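You operate a simulated robot arm through the tools that you are given. There is no shell and no other tool.

The job below is to be done with a simulated robot arm. You get a single attempt, and the scene is never put back.

JOB
Reset the blue pedal's strap to size S.
Fine: peel the grey tail up, slide the pointer to the mark, fold the tail down and press it till the lamp is green.

Only the result counts: the job must be done as asked and must still hold three seconds after the hand-in. Knocking over, shifting, dropping, spilling or breaking anything else fails it. Flat cloth is picked up by pressing the open fingertips on it (5 to 10 N) and closing them slowly along it; thin cloth reads only 2 to 8 mm in the jaws.

ROBOT AND FRAMES
A 7-joint arm with a four-finger gripper, fixed in place. Base frame: the origin is at the foot of the arm, x ahead of it, y to its left, z up; the work surface is at about z = 910. Readings come in mm, rad, newtons and seconds.
Its first joint turns from -1.204 to 3.002 rad. Payload 3.67 kg.
The TCP is the grasp point between the finger pads, 28 mm short of the fingertips. In the tool frame z runs along the fingers and y along their closing line. Largest opening 112 mm; the body of the gripper starts 73 mm behind the TCP.
Orientation is that of the tool frame in the base frame, as a unit quaternion [x, y, z, w]. With the fingers straight down and closing along the base's y, the tool's x points along the base's -x, its y along +y and its z along -z.

CONTROLS
- The arm moves only by the tool drive_tool. Its argument "moves" is a list of rows, each an object (a shift or turn left out is 0, a gripper value left out holds the last) with "slide": the shift along the tool's x, y, z in cm, a list of three; "angular": the turn, a rotation vector about the tool's x, y, z in rad, a list of three; "fingers": the opening, from 0 (shut) to 1 (fully open). In form: [{"slide": [x, y, z], "angular": [ax, ay, az], "fingers": fingers}, ...]. A call has 1 to 20 rows; each row shifts and turns the commanded pose from where the row before left it, along the tool's axes as they then stand. A row lasts 0.2 s, in which the tool goes at most 50 mm and 0.15 rad; a call with a longer step from one row to the next is refused whole, and so is a gripper value outside its range. Where a pose cannot be reached the arm comes as near as it can. A force on the tool above 90 N (or 10 N above the force at the start of the call, whichever is more), or a blocked arm, ends the call early, and 0.2 s more pass. The fingers move at their own pace and stop on an object; they squeeze with about 44 N. The grip force told is the motor's: it shows also when the fingers shut on nothing. Time passes only in rows, and 0.2 s behind the last, so rows that do not move let the fingers close. The reply holds the time, the measured pose of the TCP, the force on the tool along the base axes, the opening and the grip force, in the units named above and with some noise, with the torque about the TCP (base axes, N m) and any sound that the robot's microphone picked up, and new pictures: "views" is both (left out), scene, wrist or none.
- Cameras (640 x 400 px; columns grow to the right, rows downward): "scene" is fixed at [47.8, -652.9, 1668.6]; the picture's right is [0.09, -1.00, 0.00], its down [-0.56, -0.05, -0.83] and it looks along [0.82, 0.08, -0.56] (base axes); focal length 347 px, centre (320, 200). "wrist" rides on the gripper at [60, -18, -104] in the tool frame; the picture's right is [0.29, 0.96, 0.00], its down [-0.80, 0.24, -0.55] and it looks along [-0.53, 0.16, 0.83] (tool axes); focal length 234 px, centre (320, 200). There is no depth. A picture from a camera that has moved, and an enlarged one, comes with that camera's place and axes in the base frame and with its lens.
- slide_trunk(by): slides the trunk up (or, below 0, down) by that many mm; the arm rides with it, the base frame stays. It gives what a move gives, with no picture.
- zoom(camera, box): a new picture of the part [left, top, right, bottom] of that camera's present view, enlarged. No time passes.
- close_job(): hands the job in; it is judged then, once.

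Nothing tells you positions but the pictures and the camera data. Unless the task says otherwise, let go and move clear before handing in.

The tools are called after "Call:" as a command line: name --argument value ..., lists and objects as JSON in quotes. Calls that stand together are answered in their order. drive_tool: Moves the arm, as the interface text tells. Its arguments: {"type":"object","properties":{"moves":{"type":"array"},"views":{"type":"string","enum":["both","scene","wrist","none"]}},"required":["moves"]} The other tools are called the same way: slide_trunk (by) slides the trunk up or down; zoom (camera, box) takes an enlarged picture of a part of a camera's view; close_job () hands the job in.

At the start:

```text
t: 0.0
tool_pos: [795.4, -379.9, 1209.7]
orientation: [0.0, 1.0, 0.001, 0.0]
ft_force: [0.2, -0.2, 0.0]
wrist_torque: [0.02, 0.01, 0.02]
finger_gap: 111.8
grip_force: 0.1
trunk travel left (down, up): [-525.0, 315.0]
```

scene: 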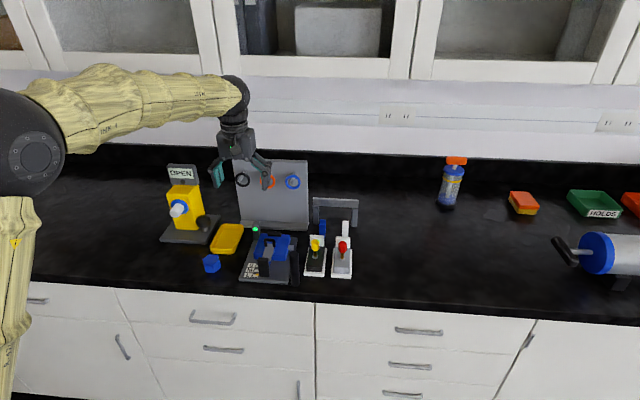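
wrist: 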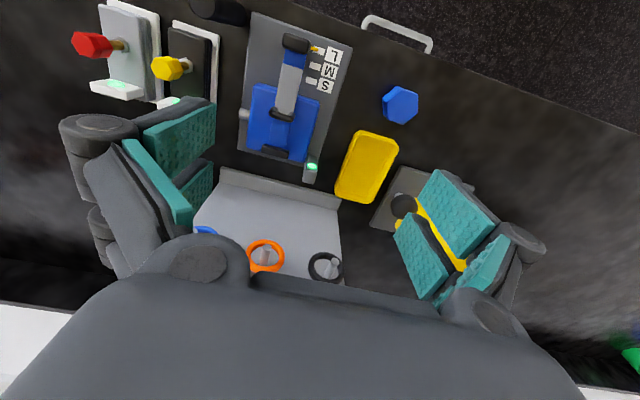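

I see a blue pedal on a dark base plate with L/M/S marks next to its strap, and a lamp that is green at the moment. I'll zoom in on it from both cameras before moving anything.

Call:
zoom --camera "wrist" --box '[220, 0, 380, 200]'

Call:
zoom --camera "scene" --box '[220, 180, 380, 300]'

```text
2.00 times, centred on (300, 100) of wrist
camera zoom: at [733.8, -397.8, 1313.4], right [-0.29, 0.96, 0.0], down [0.8, 0.24, 0.55], along [0.53, 0.16, -0.83], focal length 468 px, centre (360, 400)
```

zoom: 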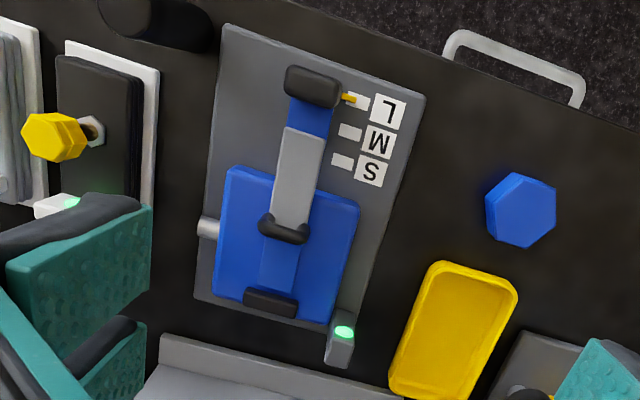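

```text
3.33 times, centred on (300, 240) of scene
camera zoom: at [47.8, -652.9, 1668.6], right [0.09, -1.0, 0.0], down [-0.56, -0.05, -0.83], along [0.82, 0.08, -0.56], focal length 1156 px, centre (387, 67)
```

zoom: 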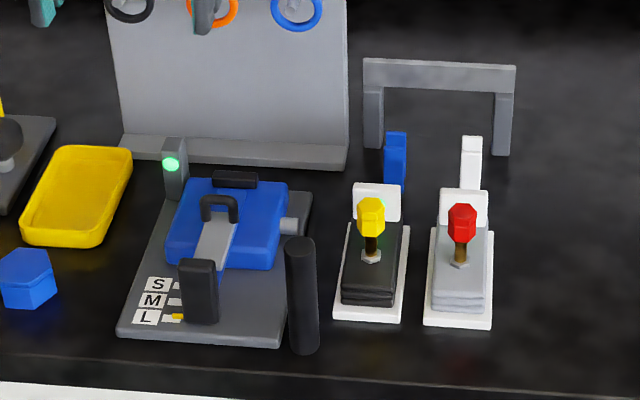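

The pedal lies just ahead of and below the hand, and its pointer now sits at L at about (735, -406). I'll back the hand off and lower it so the wrist camera looks straight at the strap.

Call:
drive_tool --moves '[{"slide": [3.1, -1.2, 2.0]}, {"slide": [3.1, -1.2, 2.0]}, {"slide": [3.1, -1.2, 2.0]}, {"slide": [3.1, -1.2, 2.0]}, {"slide": [3.1, -1.2, 2.0]}]' --views "both"

```text
t: 1.2
tool_pos: [639.4, -442.0, 1110.3]
orientation: [0.0, 1.0, 0.001, 0.001]
ft_force: [0.3, 0.4, 0.4]
wrist_torque: [0.03, -0.03, 0.03]
finger_gap: 111.9
grip_force: 0.1
trunk travel left (down, up): [-525.0, 315.0]
camera wrist: at [577.5, -458.7, 1213.9], right [-0.29, 0.96, 0.0], down [0.8, 0.24, 0.56], along [0.53, 0.16, -0.83], focal length 234 px, centre (320, 200)
```

scene: 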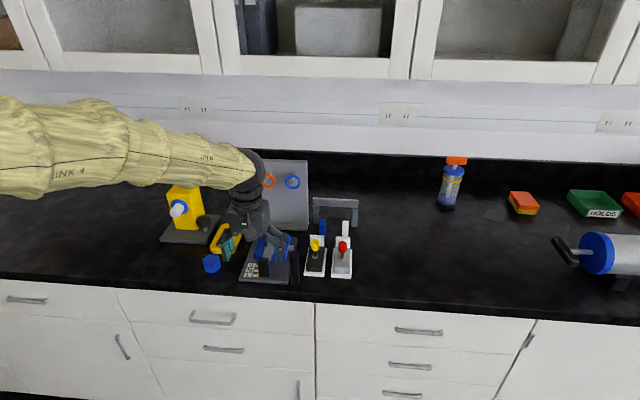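
wrist: 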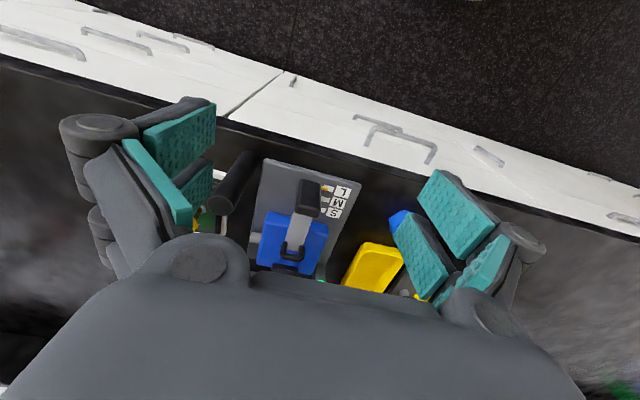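

From here the gripper's body hides the strap, so the camera has to be nearly above it. I'll go forward again and lower, with the fingertips well above everything.

Call:
drive_tool --moves '[{"slide": [-4.0, 1.0, 0.5]}, {"slide": [-4.0, 1.0, 0.5]}, {"slide": [-4.0, 1.0, 0.5]}, {"slide": [-4.0, 1.0, 0.5]}]' --views "wrist"

```text
t: 2.2
tool_pos: [800.8, -399.6, 1087.0]
orientation: [0.0, 1.0, 0.0, -0.001]
ft_force: [0.2, -1.0, -0.6]
wrist_torque: [0.01, 0.03, 0.03]
finger_gap: 112.1
grip_force: 0.1
trunk travel left (down, up): [-525.0, 315.0]
camera wrist: at [740.8, -417.7, 1191.5], right [-0.29, 0.96, 0.0], down [0.8, 0.24, 0.55], along [0.53, 0.16, -0.83], focal length 234 px, centre (320, 200)
```

wrist: 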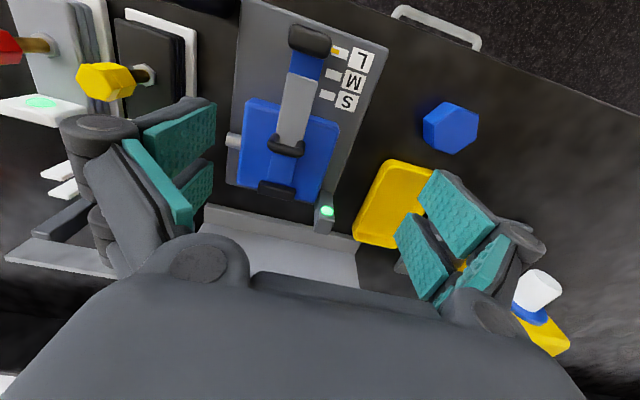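

Call:
zoom --camera "wrist" --box '[216, 0, 400, 115]'

Call:
zoom --camera "wrist" --box '[216, 90, 376, 240]'

Call:
zoom --camera "scene" --box '[236, 215, 316, 290]'

```text
3.48 times, centred on (308, 58) of wrist
camera zoom: at [740.8, -417.7, 1191.5], right [-0.29, 0.96, 0.0], down [0.8, 0.24, 0.55], along [0.53, 0.16, -0.83], focal length 814 px, centre (362, 696)
```

zoom: 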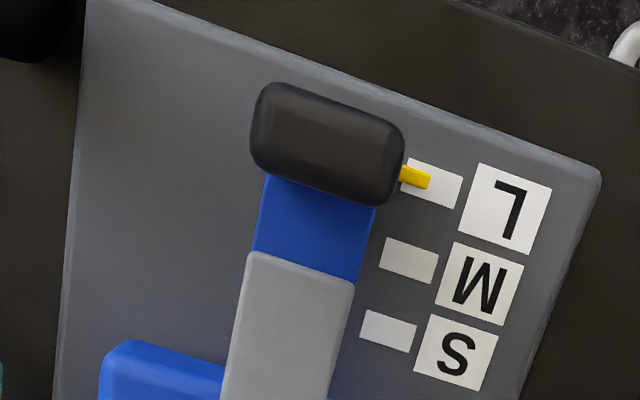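

```text
2.67 times, centred on (296, 165) of wrist
camera zoom: at [740.8, -417.7, 1191.5], right [-0.29, 0.96, 0.0], down [0.8, 0.24, 0.55], along [0.53, 0.16, -0.83], focal length 624 px, centre (384, 293)
```

zoom: 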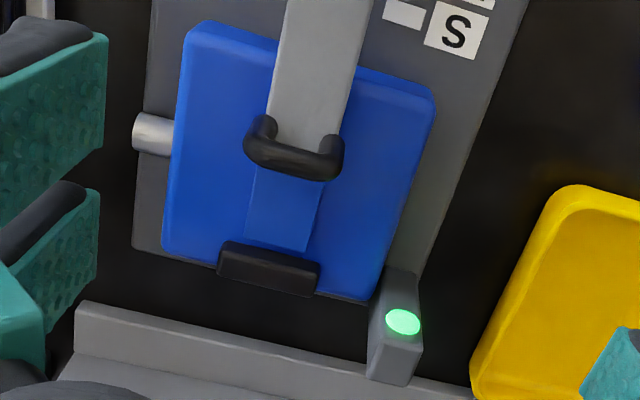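

```text
5.33 times, centred on (276, 252) of scene
camera zoom: at [47.8, -652.9, 1668.6], right [0.09, -1.0, 0.0], down [-0.56, -0.05, -0.83], along [0.82, 0.08, -0.56], focal length 1849 px, centre (555, -80)
```

zoom: 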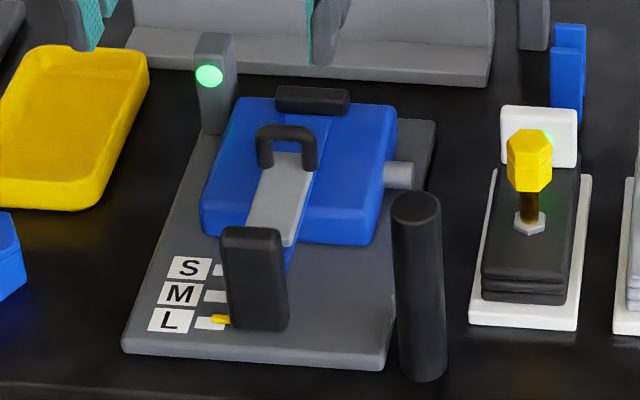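

The strap and the marks run along x. The marks are at about x = 741 (L), 761 (M) and 781 (S). The black slider block is centred near (741, -425), and the black arch at the end of the grey tail is near (830, -425, 980). I'll move over the arch with the fingers part closed and look again from that spot to get its position more exactly.

Call:
drive_tool --moves '[{"slide": [-1.0, -0.8, 1.0], "fingers": 0.6}, {"slide": [-1.0, -0.8, 1.0]}, {"slide": [-0.9, -0.9, 1.0]}, {}]' --views "both"

```text
t: 3.2
tool_pos: [828.4, -425.4, 1059.4]
orientation: [-0.001, 1.0, 0.0, 0.001]
ft_force: [-0.3, 0.1, 0.2]
wrist_torque: [0.03, -0.02, -0.02]
finger_gap: 67.6
grip_force: 0.0
trunk travel left (down, up): [-525.0, 315.0]
camera wrist: at [767.6, -442.4, 1163.9], right [-0.29, 0.96, 0.0], down [0.8, 0.24, 0.55], along [0.53, 0.16, -0.83], focal length 234 px, centre (320, 200)
```

scene: 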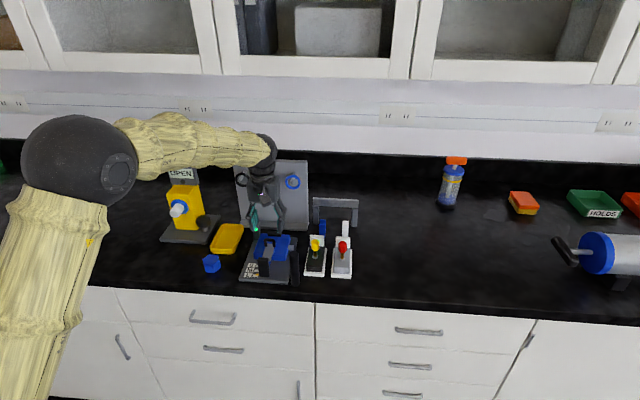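
wrist: 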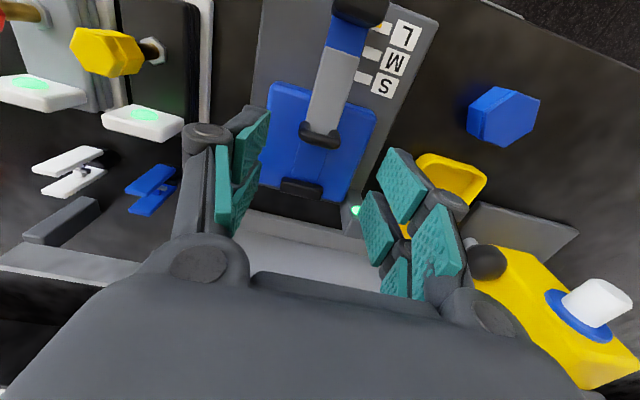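

Call:
zoom --camera "wrist" --box '[250, 60, 410, 220]'

Call:
zoom --camera "scene" --box '[236, 215, 316, 290]'

```text
2.50 times, centred on (330, 140) of wrist
camera zoom: at [767.6, -442.4, 1163.9], right [-0.29, 0.96, 0.0], down [0.8, 0.24, 0.55], along [0.53, 0.16, -0.83], focal length 585 px, centre (295, 350)
```

zoom: 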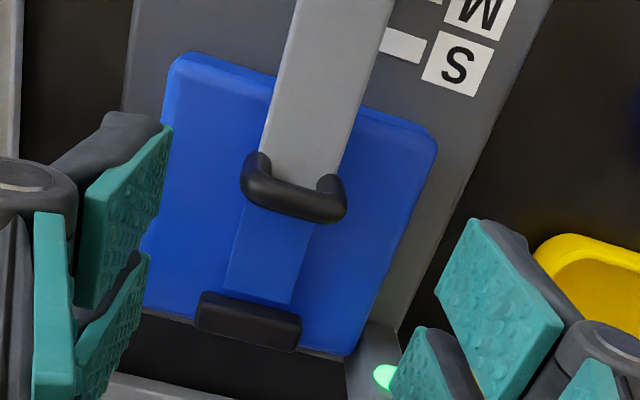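

```text
5.33 times, centred on (276, 252) of scene
camera zoom: at [47.8, -652.9, 1668.6], right [0.09, -1.0, 0.0], down [-0.56, -0.05, -0.83], along [0.82, 0.08, -0.56], focal length 1849 px, centre (555, -80)
```

zoom: 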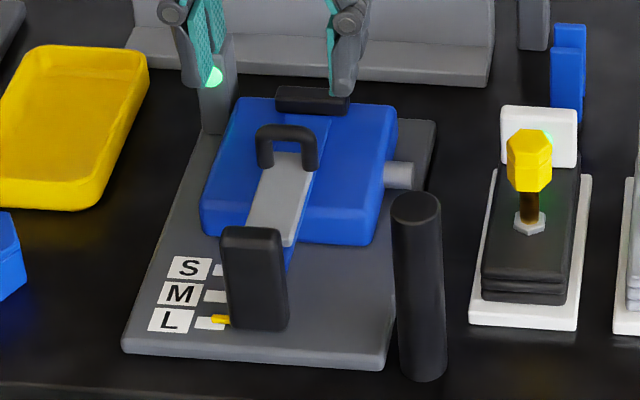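

The arch bar comes out at about (830, -424, 977). I'll lower the open fingers around its sides, one on each y side, keeping the tips a little above the pedal and watching the force.

Call:
drive_tool --moves '[{"slide": [-0.15, 0.12, 2.0]}, {"slide": [0, 0, 2.0]}, {"slide": [0, 0, 1.0]}, {"slide": [0, 0, 0.6]}, {"slide": [0, 0, 0.6]}, {}]' --views "both"

```text
t: 4.6
tool_pos: [829.8, -424.6, 997.3]
orientation: [0.0, 1.0, 0.0, 0.0]
ft_force: [0.4, 0.4, -0.8]
wrist_torque: [0.0, 0.0, -0.02]
finger_gap: 67.1
grip_force: 0.1
trunk travel left (down, up): [-525.0, 315.0]
camera wrist: at [769.2, -441.6, 1101.3], right [-0.29, 0.96, 0.0], down [0.8, 0.24, 0.55], along [0.53, 0.16, -0.83], focal length 234 px, centre (320, 200)
```

scene: 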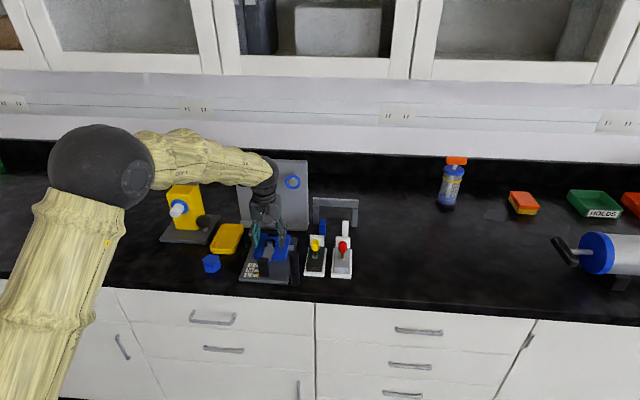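
wrist: 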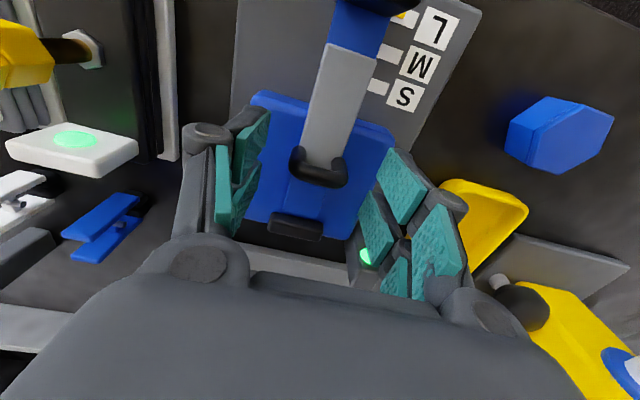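

Call:
zoom --camera "wrist" --box '[200, 60, 440, 280]'

Call:
zoom --camera "scene" --box '[236, 190, 316, 290]'

```text
1.82 times, centred on (320, 170) of wrist
camera zoom: at [769.2, -441.6, 1101.3], right [-0.29, 0.96, 0.0], down [0.8, 0.24, 0.55], along [0.53, 0.16, -0.83], focal length 426 px, centre (320, 254)
```

zoom: 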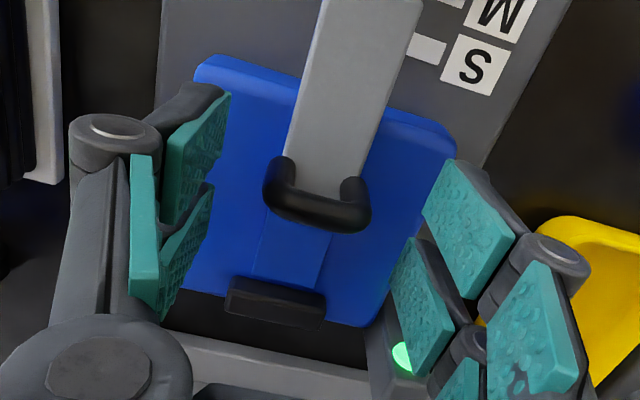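

```text
4.00 times, centred on (276, 240) of scene
camera zoom: at [47.8, -652.9, 1668.6], right [0.09, -1.0, 0.0], down [-0.56, -0.05, -0.83], along [0.82, 0.08, -0.56], focal length 1387 px, centre (496, 40)
```

zoom: 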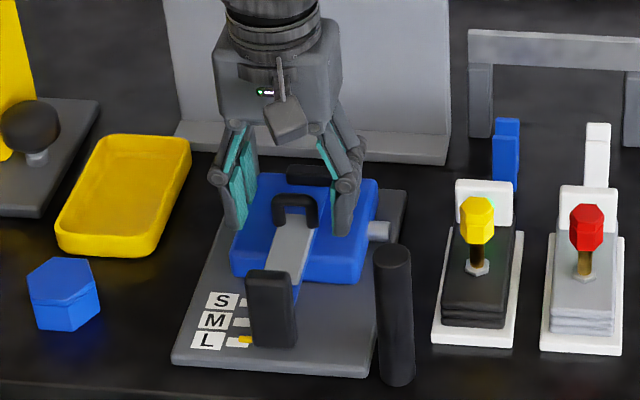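

The arch stands centred between the fingers. I'll go down another 10 mm and close slowly until the fingers are just outside it.

Call:
drive_tool --moves '[{"slide": [0, 0.05, 0.5]}, {"slide": [0, 0, 0.5]}, {"fingers": 0.5}, {"fingers": 0.42}, {}]' --views "both"

Call:
zoom --camera "wrist" --box '[220, 60, 420, 260]'

Call:
zoom --camera "scene" --box '[246, 215, 306, 275]'

```text
t: 5.8
tool_pos: [829.7, -423.7, 987.5]
orientation: [0.0, 1.0, 0.0, 0.0]
ft_force: [0.8, 0.3, -1.0]
wrist_torque: [-0.01, 0.02, -0.01]
finger_gap: 46.6
grip_force: 0.0
trunk travel left (down, up): [-525.0, 315.0]
camera wrist: at [769.3, -441.3, 1091.0], right [-0.29, 0.96, 0.0], down [0.8, 0.24, 0.55], along [0.53, 0.16, -0.83], focal length 234 px, centre (320, 200)
```

scene: 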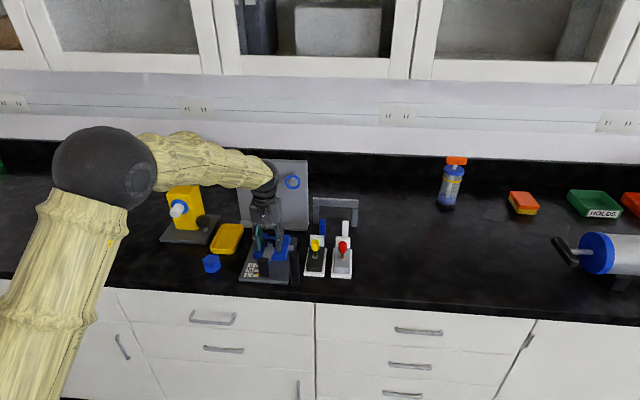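
wrist: 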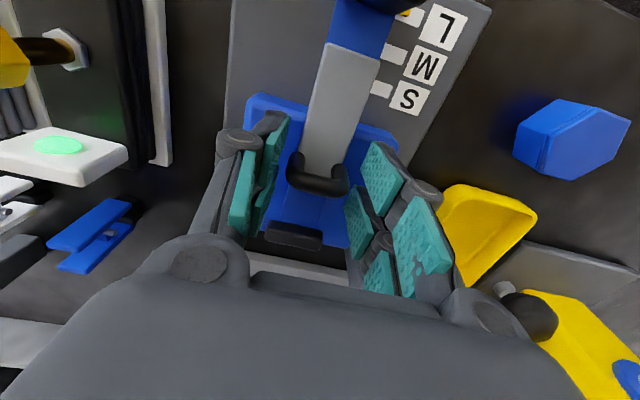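

```text
2.00 times, centred on (320, 160) of wrist
camera zoom: at [769.3, -441.3, 1091.0], right [-0.29, 0.96, 0.0], down [0.8, 0.24, 0.55], along [0.53, 0.16, -0.83], focal length 468 px, centre (320, 280)
```

zoom: 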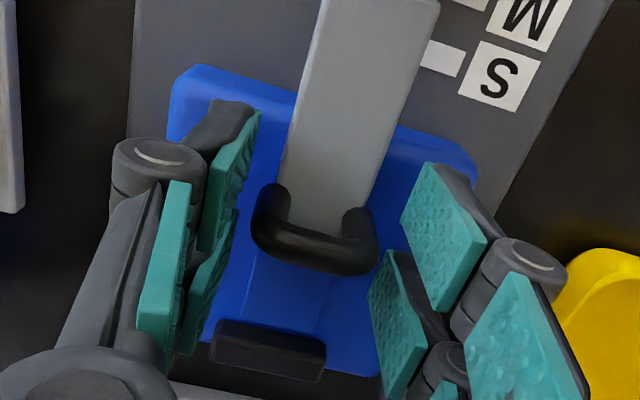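

```text
6.67 times, centred on (276, 245) of scene
camera zoom: at [47.8, -652.9, 1668.6], right [0.09, -1.0, 0.0], down [-0.56, -0.05, -0.83], along [0.82, 0.08, -0.56], focal length 2312 px, centre (613, -100)
```

zoom: 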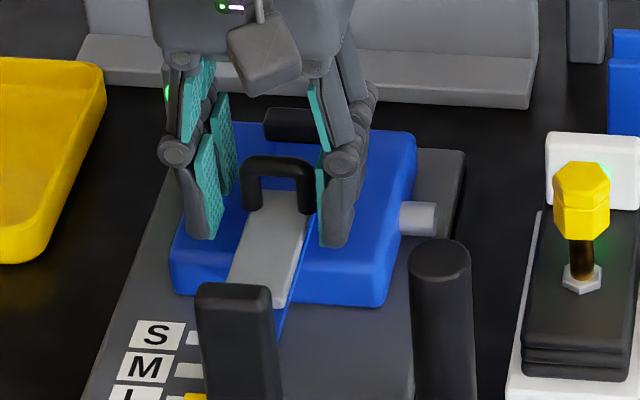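

The fingers now sit on both sides of the arch with a small gap. I want to know the real shape of the fingers before squeezing, so I'll zoom in on the gripper.

Call:
zoom --camera "scene" --box '[236, 180, 306, 260]'

Call:
zoom --camera "wrist" --box '[200, 90, 330, 260]'

Call:
zoom --camera "wrist" --box '[310, 110, 480, 310]'

```text
5.00 times, centred on (271, 220) of scene
camera zoom: at [47.8, -652.9, 1668.6], right [0.09, -1.0, 0.0], down [-0.56, -0.05, -0.83], along [0.82, 0.08, -0.56], focal length 1734 px, centre (565, 100)
```

zoom: 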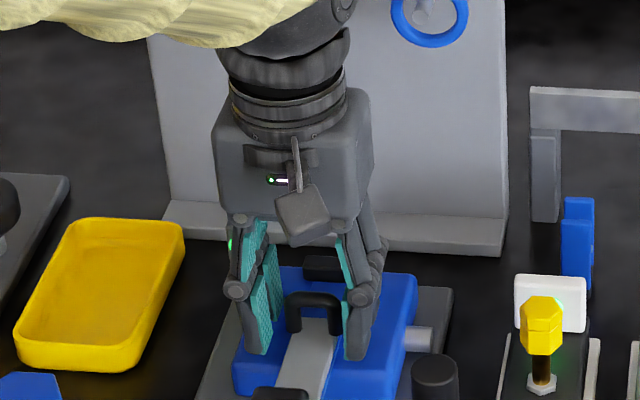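

```text
2.35 times, centred on (265, 175) of wrist
camera zoom: at [769.3, -441.3, 1091.0], right [-0.29, 0.96, 0.0], down [0.8, 0.24, 0.55], along [0.53, 0.16, -0.83], focal length 551 px, centre (449, 259)
```

zoom: 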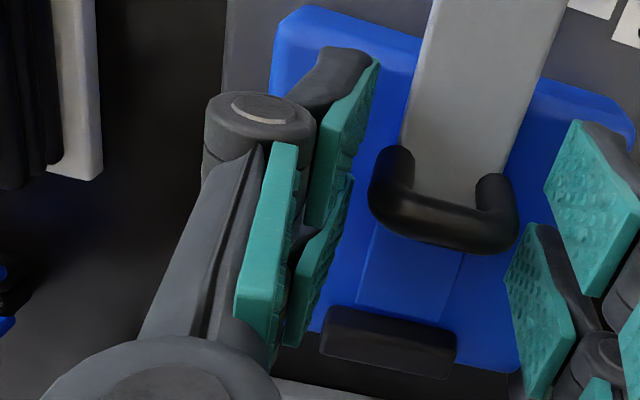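

```text
2.00 times, centred on (395, 210) of wrist
camera zoom: at [769.3, -441.3, 1091.0], right [-0.29, 0.96, 0.0], down [0.8, 0.24, 0.55], along [0.53, 0.16, -0.83], focal length 468 px, centre (170, 180)
```

zoom: 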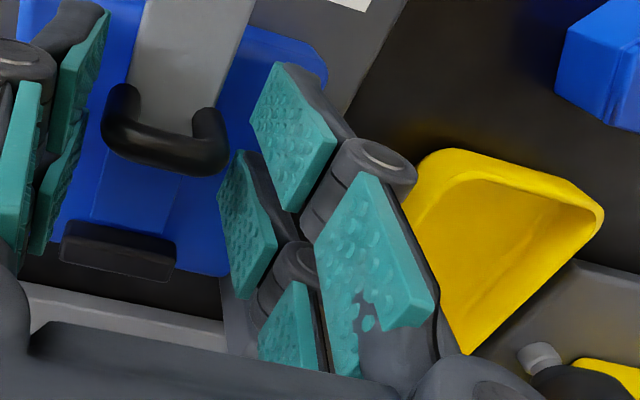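

Each side of the gripper seems to have two prongs with a gap at the TCP, so I'll close gently to find out whether the arch is really caught. The arch should be about 35 mm wide.

Call:
drive_tool --moves '[{"fingers": 0.36}, {"fingers": 0.32}, {"fingers": 0.28}, {}]' --views "wrist"

Call:
zoom --camera "wrist" --box '[220, 60, 420, 260]'

Call:
zoom --camera "scene" --box '[246, 215, 306, 275]'

```text
t: 6.8
tool_pos: [829.7, -423.6, 986.5]
orientation: [0.0, 1.0, 0.002, 0.001]
ft_force: [-1.6, -3.2, 0.2]
wrist_torque: [-0.1, 0.03, 0.0]
finger_gap: 33.7
grip_force: 1.7
trunk travel left (down, up): [-525.0, 315.0]
camera wrist: at [769.1, -442.0, 1090.9], right [-0.29, 0.96, 0.0], down [0.8, 0.24, 0.55], along [0.53, 0.16, -0.83], focal length 234 px, centre (320, 200)
```

wrist: 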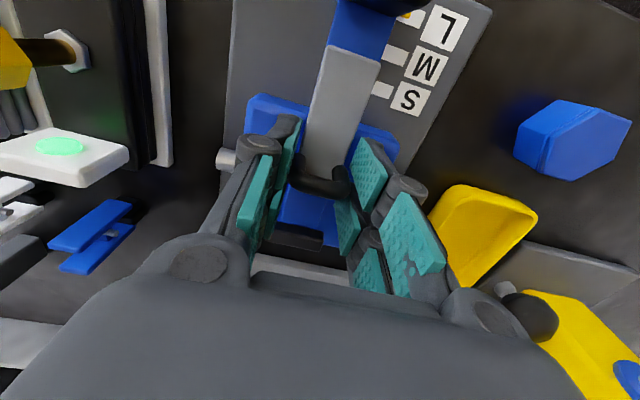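

```text
2.00 times, centred on (320, 160) of wrist
camera zoom: at [769.1, -442.0, 1090.9], right [-0.29, 0.96, 0.0], down [0.8, 0.24, 0.55], along [0.53, 0.16, -0.83], focal length 468 px, centre (320, 280)
```

zoom: 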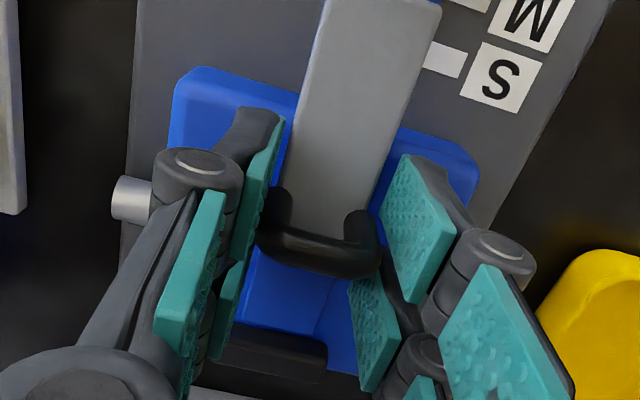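

```text
6.67 times, centred on (276, 245) of scene
camera zoom: at [47.8, -652.9, 1668.6], right [0.09, -1.0, 0.0], down [-0.56, -0.05, -0.83], along [0.82, 0.08, -0.56], focal length 2312 px, centre (613, -100)
```

zoom: 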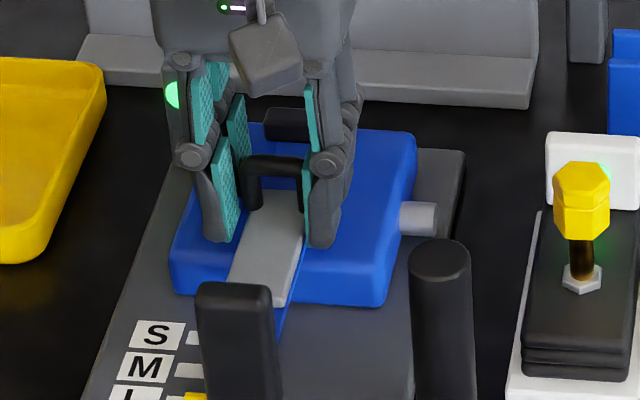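

The gap reads 33.7 mm with a light grip, so the arch really is between the pads. Next I'll squeeze it fully and start peeling by turning the hand slowly about the tail's near end, at about (768, 955), with the force in view.

Call:
drive_tool --moves '[{"fingers": 0.2}, {"fingers": 0.0}, {}, {}]' --views "none"

```text
t: 7.8
tool_pos: [829.3, -425.0, 987.1]
orientation: [0.001, 1.0, 0.001, 0.0]
ft_force: [0.9, -12.2, 1.8]
wrist_torque: [-0.36, 0.08, 0.05]
finger_gap: 27.8
grip_force: 45.1
trunk travel left (down, up): [-525.0, 315.0]
```

The squeeze holds at 27.8 mm, which matches the width of the tail. A 12 N side load says I'm slightly off centre in y, so I'll relieve that first.

Call:
drive_tool --moves '[{"slide": [0, -0.1, 0]}, {"slide": [0, -0.06, 0]}, {}]' --views "wrist"

Call:
zoom --camera "wrist" --box '[220, 60, 420, 260]'

```text
t: 8.6
tool_pos: [829.9, -424.3, 987.7]
orientation: [-0.001, 1.0, 0.0, -0.001]
ft_force: [0.1, -7.4, 2.2]
wrist_torque: [-0.11, 0.09, -0.03]
finger_gap: 27.7
grip_force: 45.4
trunk travel left (down, up): [-525.0, 315.0]
camera wrist: at [769.3, -443.0, 1090.8], right [-0.29, 0.96, 0.0], down [0.8, 0.24, 0.55], along [0.53, 0.16, -0.83], focal length 234 px, centre (320, 200)
```

wrist: 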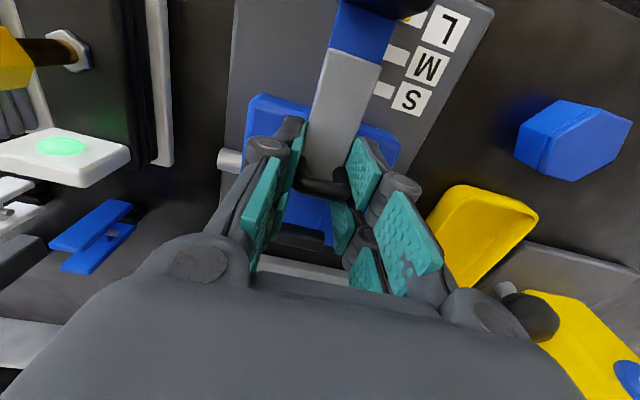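

```text
2.00 times, centred on (320, 160) of wrist
camera zoom: at [769.3, -443.0, 1090.8], right [-0.29, 0.96, 0.0], down [0.8, 0.24, 0.55], along [0.53, 0.16, -0.83], focal length 468 px, centre (320, 280)
```

zoom: 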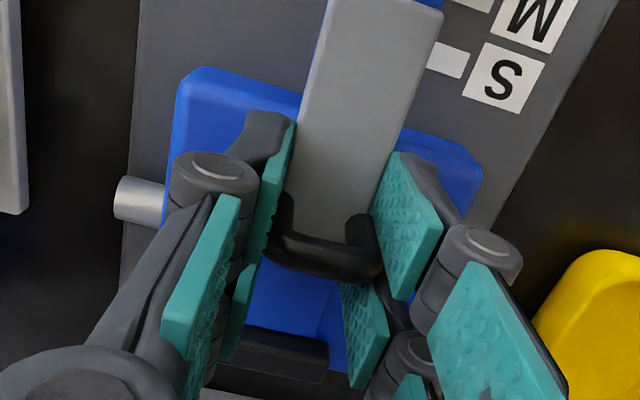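

Good, the side load is falling. I'll take off the rest and peel the first 0.3 rad.

Call:
drive_tool --moves '[{"slide": [0, -0.15, 0]}, {"slide": [0.17, 0, -0.305], "angular": [0, -0.05, 0]}, {"slide": [0.17, 0, -0.305], "angular": [0, -0.05, 0]}, {"slide": [0.17, 0, -0.305], "angular": [0, -0.05, 0]}, {"slide": [0.17, 0, -0.305], "angular": [0, -0.05, 0]}, {}]' --views "scene"

Call:
zoom --camera "scene" --box '[236, 195, 316, 275]'

```text
t: 10.0
tool_pos: [823.6, -424.8, 998.8]
orientation: [0.0, 0.995, 0.0, 0.1]
ft_force: [-1.1, 7.1, -1.6]
wrist_torque: [0.21, -0.08, 0.04]
finger_gap: 27.7
grip_force: 44.8
trunk travel left (down, up): [-525.0, 315.0]
```

scene: 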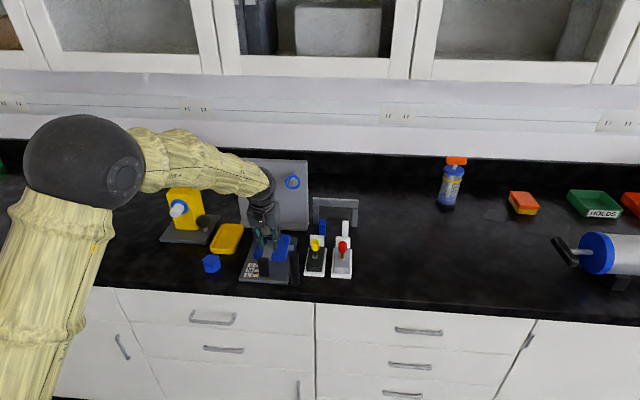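

```text
5.00 times, centred on (276, 235) of scene
camera zoom: at [47.8, -652.9, 1668.6], right [0.09, -1.0, 0.0], down [-0.56, -0.05, -0.83], along [0.82, 0.08, -0.56], focal length 1734 px, centre (540, 25)
```

zoom: 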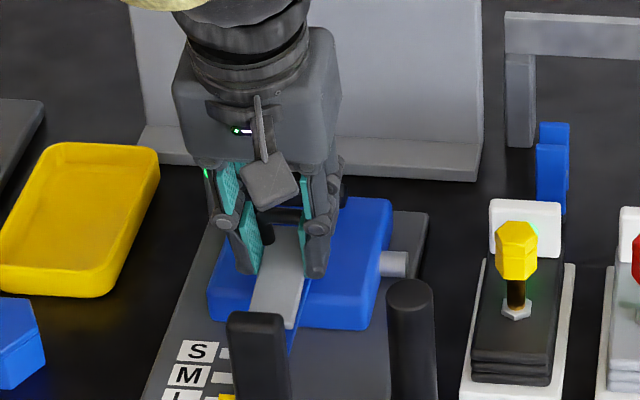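

The fingers still hold 27.7 mm and the forces are small. I'll peel another 0.4 rad and take half of the y shift back.

Call:
drive_tool --moves '[{"slide": [0.345, 0.07, -0.6], "angular": [0, -0.1, 0]}, {"slide": [0.345, 0, -0.6], "angular": [0, -0.1, 0]}, {"slide": [0.345, 0, -0.6], "angular": [0, -0.1, 0]}, {"slide": [0.345, 0, -0.6], "angular": [0, -0.1, 0]}, {}]' --views "both"

Call:
zoom --camera "scene" --box '[236, 195, 316, 275]'

Call:
zoom --camera "wrist" --box '[220, 60, 420, 260]'

```text
t: 11.2
tool_pos: [801.1, -425.1, 1018.1]
orientation: [0.0, 0.955, 0.0, 0.296]
ft_force: [5.0, 4.8, 11.0]
wrist_torque: [0.04, 0.09, 0.04]
finger_gap: 27.4
grip_force: 45.5
trunk travel left (down, up): [-525.0, 315.0]
camera wrist: at [692.5, -442.7, 1069.6], right [-0.24, 0.96, -0.16], down [0.34, 0.24, 0.91], along [0.91, 0.16, -0.38], focal length 234 px, centre (320, 200)
```

scene: 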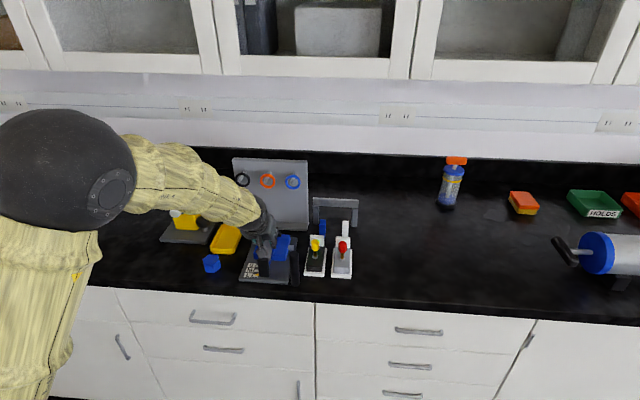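
wrist: 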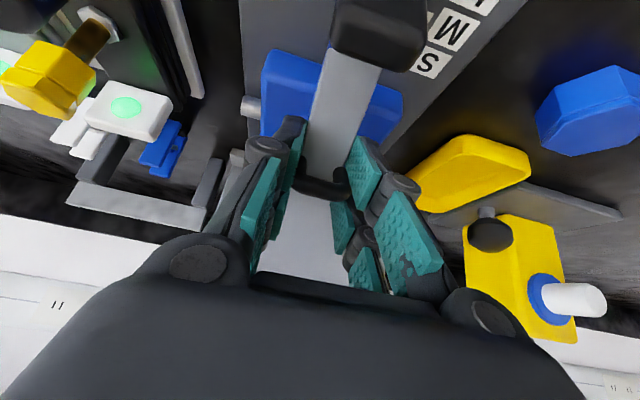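

```text
5.00 times, centred on (276, 235) of scene
camera zoom: at [47.8, -652.9, 1668.6], right [0.09, -1.0, 0.0], down [-0.56, -0.05, -0.83], along [0.82, 0.08, -0.56], focal length 1734 px, centre (540, 25)
```

zoom: 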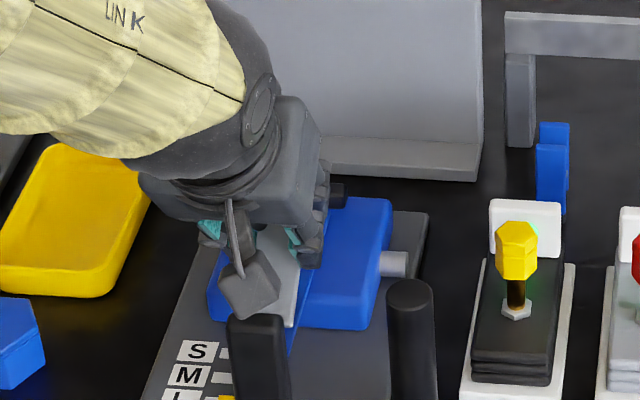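

```text
2.00 times, centred on (320, 160) of wrist
camera zoom: at [692.5, -442.7, 1069.6], right [-0.24, 0.96, -0.16], down [0.34, 0.24, 0.91], along [0.91, 0.16, -0.38], focal length 468 px, centre (320, 280)
```

zoom: 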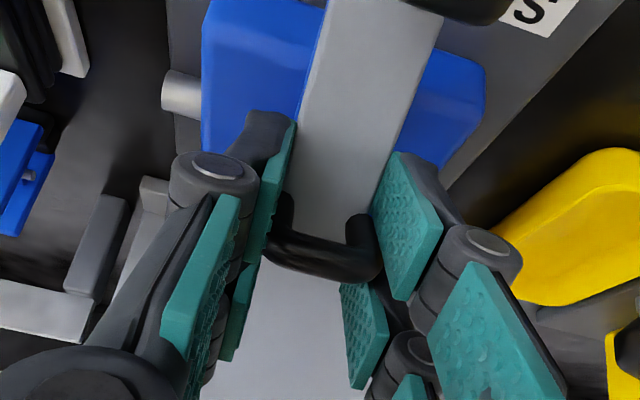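

The tail has hinged up about 0.6 rad with the arch firmly held. The small outward push means the real hinge is near (765, 957). I'll correct for that and peel on to about 1.0 rad.

Call:
drive_tool --moves '[{"slide": [-0.12, -0.05, -0.06]}, {"slide": [0.33, 0, -0.63], "angular": [0, -0.1, 0]}, {"slide": [0.33, 0, -0.63], "angular": [0, -0.1, 0]}, {"slide": [0.33, 0, -0.63], "angular": [0, -0.1, 0]}, {"slide": [0.33, 0, -0.63], "angular": [0, -0.1, 0]}, {}]' --views "both"

Call:
zoom --camera "scene" --box '[236, 195, 316, 285]'

Call:
zoom --camera "wrist" --box '[220, 0, 480, 200]'

```text
t: 12.6
tool_pos: [777.0, -424.7, 1027.6]
orientation: [0.0, 0.877, 0.0, 0.48]
ft_force: [13.4, 9.4, 8.8]
wrist_torque: [0.12, -0.79, 0.04]
finger_gap: 27.7
grip_force: 45.4
trunk travel left (down, up): [-525.0, 315.0]
camera wrist: at [655.2, -442.8, 1033.3], right [-0.16, 0.96, -0.24], down [-0.04, 0.24, 0.97], along [0.99, 0.16, 0.0], focal length 234 px, centre (320, 200)
```

scene: 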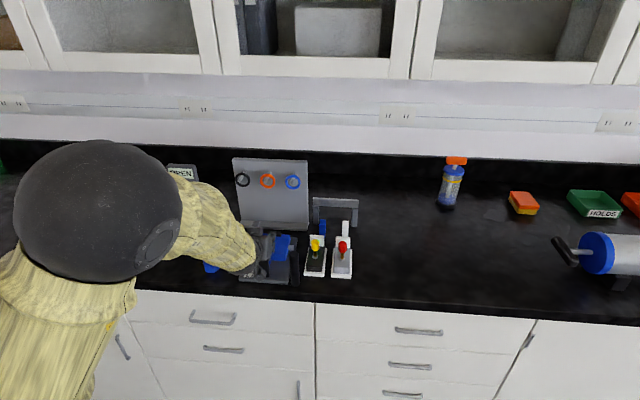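
wrist: 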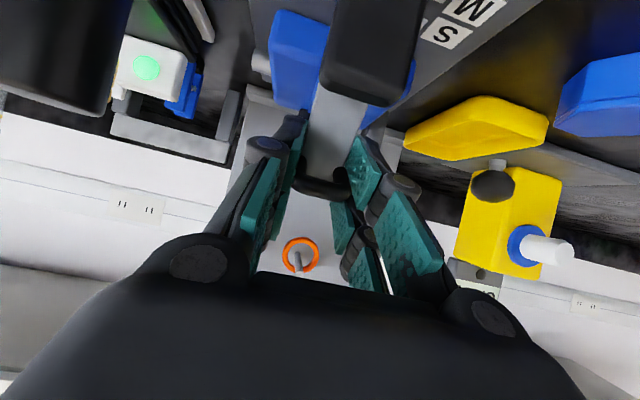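

```text
4.44 times, centred on (276, 240) of scene
camera zoom: at [47.8, -652.9, 1668.6], right [0.09, -1.0, 0.0], down [-0.56, -0.05, -0.83], along [0.82, 0.08, -0.56], focal length 1541 px, centre (516, 22)
```

zoom: 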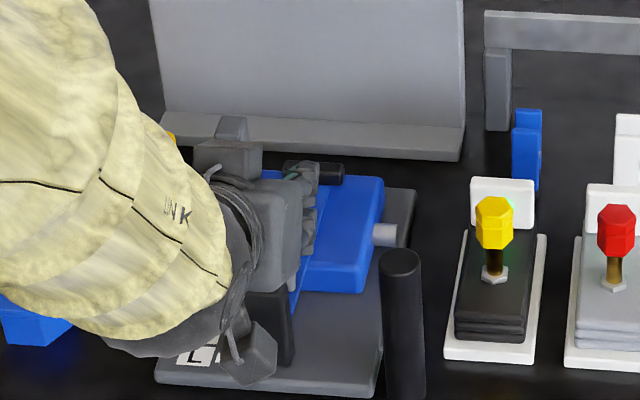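

```text
2.00 times, centred on (350, 100) of wrist
camera zoom: at [655.2, -442.8, 1033.3], right [-0.16, 0.96, -0.24], down [-0.04, 0.24, 0.97], along [0.99, 0.16, 0.0], focal length 468 px, centre (260, 400)
```

zoom: 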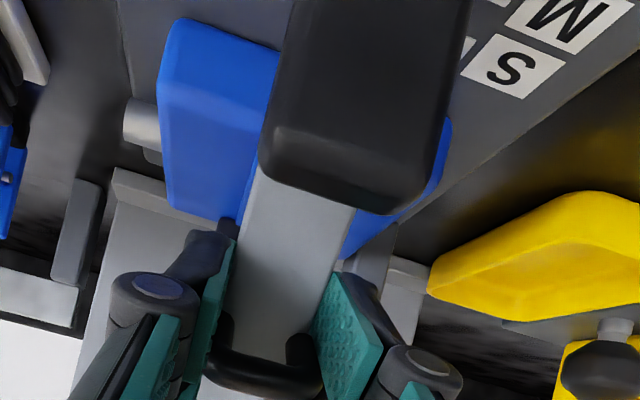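

The measured pose fits a hinge at about (766, 959) with the tail at 1.0 rad, so the load only comes from a few millimetres of command error. I'll relieve that. Then, holding the tail up, I'll try a small 5 mm pull along +x to see whether the slider moves freely with it.

Call:
drive_tool --moves '[{"slide": [-0.2, 0.1, 0.09]}, {}]' --views "none"

Call:
drive_tool --moves '[{"slide": [-0.135, 0, 0.21]}, {"slide": [-0.135, 0, 0.21]}, {}]' --views "wrist"

Call:
zoom --camera "wrist" --box '[220, 0, 480, 200]'

```text
t: 13.2
tool_pos: [775.6, -424.8, 1028.5]
orientation: [0.0, 0.878, 0.001, 0.479]
ft_force: [2.5, 6.2, 3.4]
wrist_torque: [-0.18, -0.16, 0.17]
finger_gap: 27.7
grip_force: 44.9
trunk travel left (down, up): [-525.0, 315.0]
```

```text
t: 14.0
tool_pos: [781.8, -425.4, 1028.8]
orientation: [0.0, 0.878, 0.0, 0.479]
ft_force: [0.6, 6.0, -3.1]
wrist_torque: [0.12, 0.0, 0.06]
finger_gap: 27.5
grip_force: 45.2
trunk travel left (down, up): [-525.0, 315.0]
camera wrist: at [661.8, -442.8, 1033.5], right [-0.16, 0.96, -0.24], down [-0.03, 0.24, 0.97], along [0.99, 0.16, 0.0], focal length 234 px, centre (320, 200)
```

wrist: 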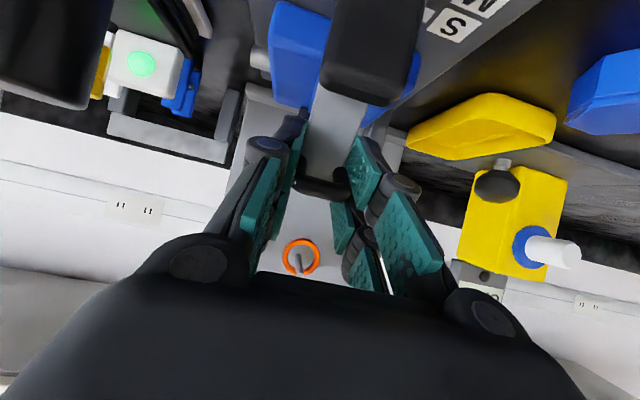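

```text
2.00 times, centred on (350, 100) of wrist
camera zoom: at [661.8, -442.8, 1033.5], right [-0.16, 0.96, -0.24], down [-0.03, 0.24, 0.97], along [0.99, 0.16, 0.0], focal length 468 px, centre (260, 400)
```

zoom: 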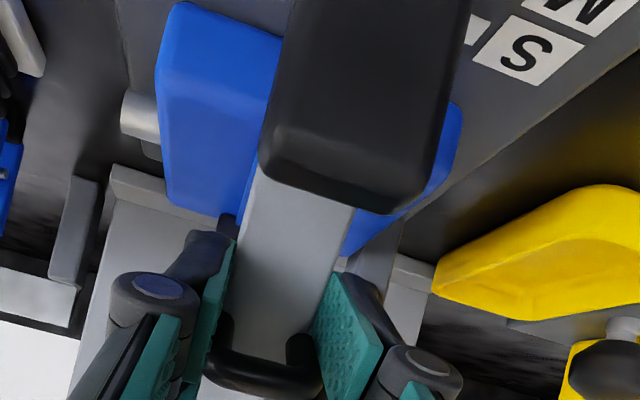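

The block moved along with the tail and the force was almost nil, so the slider is free and I can place it through the held tail. I'll carry it about 33 mm further along +x, stopping just short of S, and then check.

Call:
drive_tool --moves '[{"slide": [-0.27, 0.04, 0.421]}, {"slide": [-0.27, 0.04, 0.421]}, {"slide": [-0.27, 0, 0.421]}, {"slide": [-0.27, 0, 0.421]}, {"slide": [-0.27, 0, 0.421]}, {"slide": [-0.27, 0, 0.421]}, {"slide": [-0.16, 0, 0.252]}, {}]' --views "both"

Call:
zoom --camera "wrist" --box '[220, 0, 480, 200]'

Call:
zoom --camera "scene" --box '[236, 215, 316, 290]'

```text
t: 15.8
tool_pos: [815.7, -425.7, 1029.1]
orientation: [0.001, 0.878, 0.0, 0.48]
ft_force: [0.8, -2.2, -5.3]
wrist_torque: [-0.21, -0.1, 0.0]
finger_gap: 27.5
grip_force: 44.3
trunk travel left (down, up): [-525.0, 315.0]
camera wrist: at [695.1, -442.7, 1033.5], right [-0.16, 0.96, -0.24], down [-0.03, 0.24, 0.97], along [0.99, 0.16, 0.0], focal length 234 px, centre (320, 200)
```

scene: 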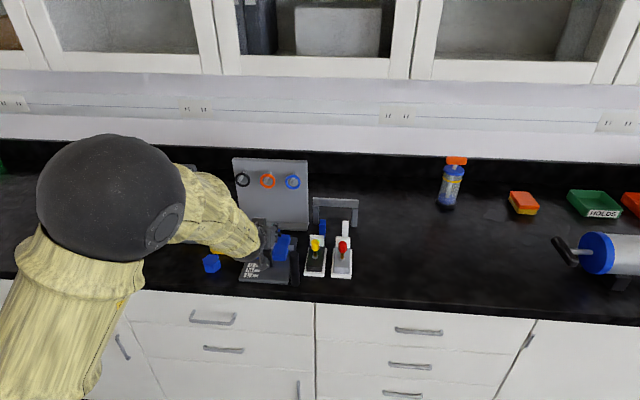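
wrist: 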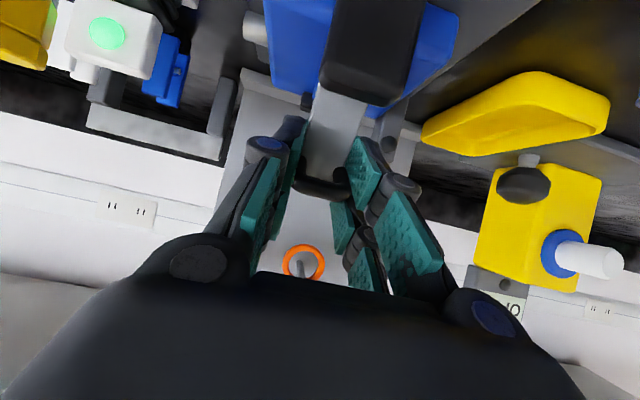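

```text
2.00 times, centred on (350, 100) of wrist
camera zoom: at [695.1, -442.7, 1033.5], right [-0.16, 0.96, -0.24], down [-0.03, 0.24, 0.97], along [0.99, 0.16, 0.0], focal length 468 px, centre (260, 400)
```

zoom: 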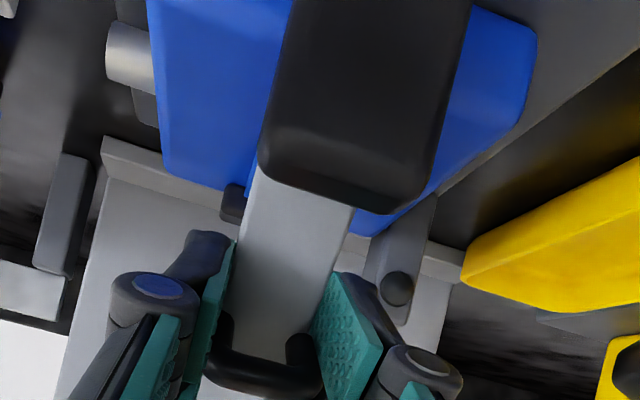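

```text
5.33 times, centred on (276, 252) of scene
camera zoom: at [47.8, -652.9, 1668.6], right [0.09, -1.0, 0.0], down [-0.56, -0.05, -0.83], along [0.82, 0.08, -0.56], focal length 1849 px, centre (555, -80)
```

zoom: 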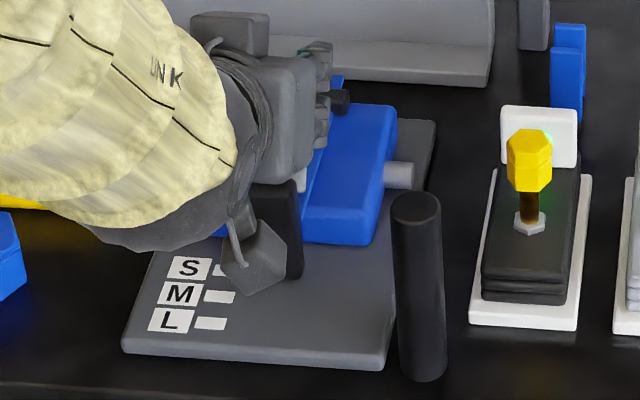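

The lamp is off now and the block has moved about 39 mm, but the wrist camera's housing hides the pointer. I'll fold the tail partly back to about 0.3 rad, without pressing, so the pointer and the S mark can be seen.

Call:
drive_tool --moves '[{"slide": [-0.248, 0, 0.651], "angular": [0, 0.1, 0]}, {"slide": [-0.248, 0, 0.651], "angular": [0, 0.1, 0]}, {"slide": [-0.248, 0, 0.651], "angular": [0, 0.1, 0]}, {"slide": [-0.248, 0, 0.651], "angular": [0, 0.1, 0]}, {}]' --views "none"

```text
t: 17.0
tool_pos: [841.5, -425.9, 1018.6]
orientation: [0.001, 0.956, 0.0, 0.295]
ft_force: [1.8, -3.2, -3.2]
wrist_torque: [-0.02, -0.22, 0.1]
finger_gap: 27.5
grip_force: 45.2
trunk travel left (down, up): [-525.0, 315.0]
```

Call:
drive_tool --moves '[{"slide": [-0.248, 0, 0.651], "angular": [0, 0.1, 0]}, {"slide": [-0.248, 0, 0.651], "angular": [0, 0.1, 0]}, {"slide": [-0.248, 0, 0.651], "angular": [0, 0.1, 0]}, {}]' --views "both"

Call:
zoom --camera "wrist" --box '[260, 0, 460, 140]'

Call:
zoom --camera "scene" --box '[246, 235, 296, 285]'

```text
t: 18.0
tool_pos: [856.1, -424.4, 1004.7]
orientation: [0.001, 0.989, 0.001, 0.149]
ft_force: [-0.1, -6.8, 0.5]
wrist_torque: [-0.16, 0.0, 0.06]
finger_gap: 27.9
grip_force: 44.6
trunk travel left (down, up): [-525.0, 315.0]
camera wrist: at [768.3, -442.8, 1086.4], right [-0.27, 0.96, -0.08], down [0.6, 0.24, 0.76], along [0.75, 0.16, -0.64], focal length 234 px, centre (320, 200)
```

scene: 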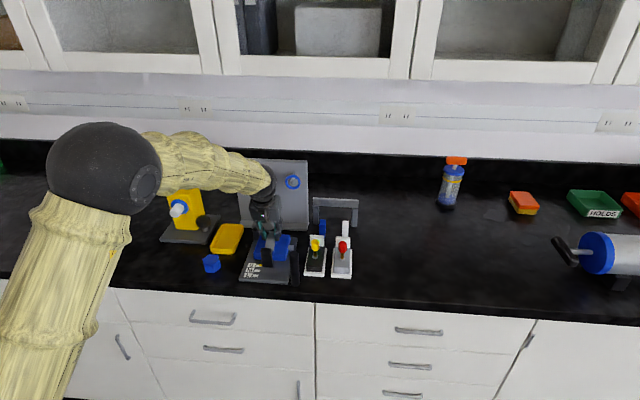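
wrist: 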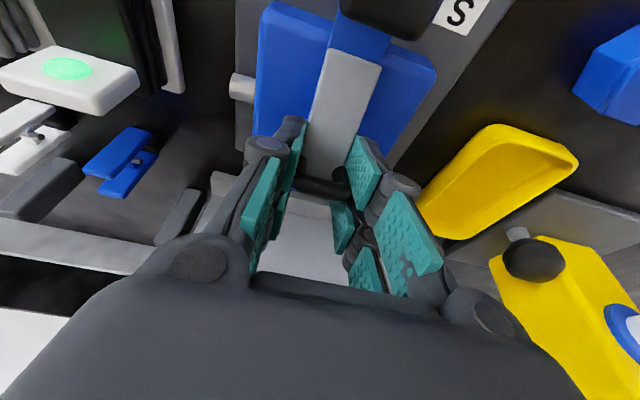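

```text
2.86 times, centred on (360, 70) of wrist
camera zoom: at [768.3, -442.8, 1086.4], right [-0.27, 0.96, -0.08], down [0.6, 0.24, 0.76], along [0.75, 0.16, -0.64], focal length 669 px, centre (206, 571)
```

zoom: 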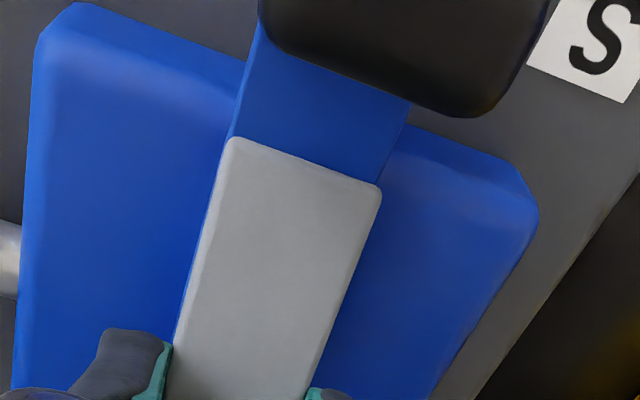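

```text
8.00 times, centred on (271, 260) of scene
camera zoom: at [47.8, -652.9, 1668.6], right [0.09, -1.0, 0.0], down [-0.56, -0.05, -0.83], along [0.82, 0.08, -0.56], focal length 2774 px, centre (712, -280)
```

zoom: 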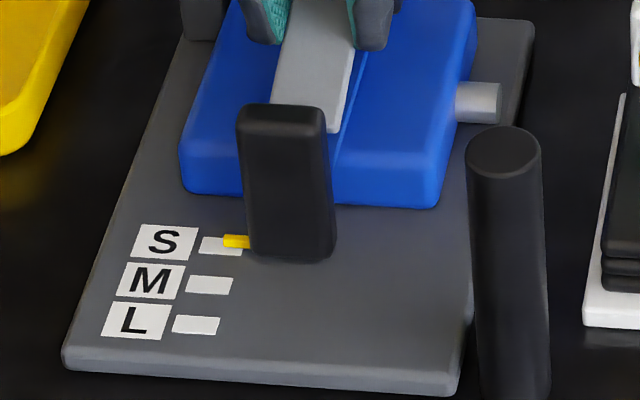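

The yellow pointer now lies over the S mark. I'll zoom in harder to check how well it is aligned.

Call:
zoom --camera "scene" --box '[256, 256, 284, 280]'

Call:
zoom --camera "scene" --box '[268, 260, 280, 270]'

```text
16.00 times, centred on (270, 268) of scene
camera zoom: at [47.8, -652.9, 1668.6], right [0.09, -1.0, 0.0], down [-0.56, -0.05, -0.83], along [0.82, 0.08, -0.56], focal length 5548 px, centre (1120, -888)
```

zoom: 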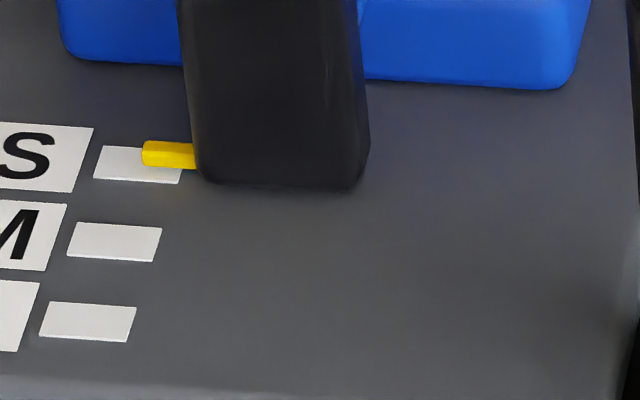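

```text
16.00 times, centred on (274, 265) of scene
camera zoom: at [47.8, -652.9, 1668.6], right [0.09, -1.0, 0.0], down [-0.56, -0.05, -0.83], along [0.82, 0.08, -0.56], focal length 5548 px, centre (1056, -840)
```

zoom: 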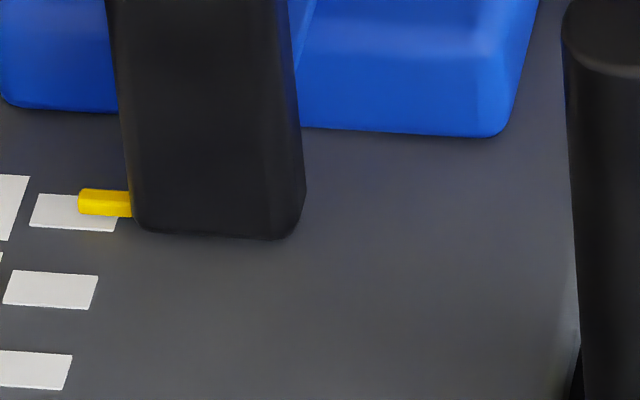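

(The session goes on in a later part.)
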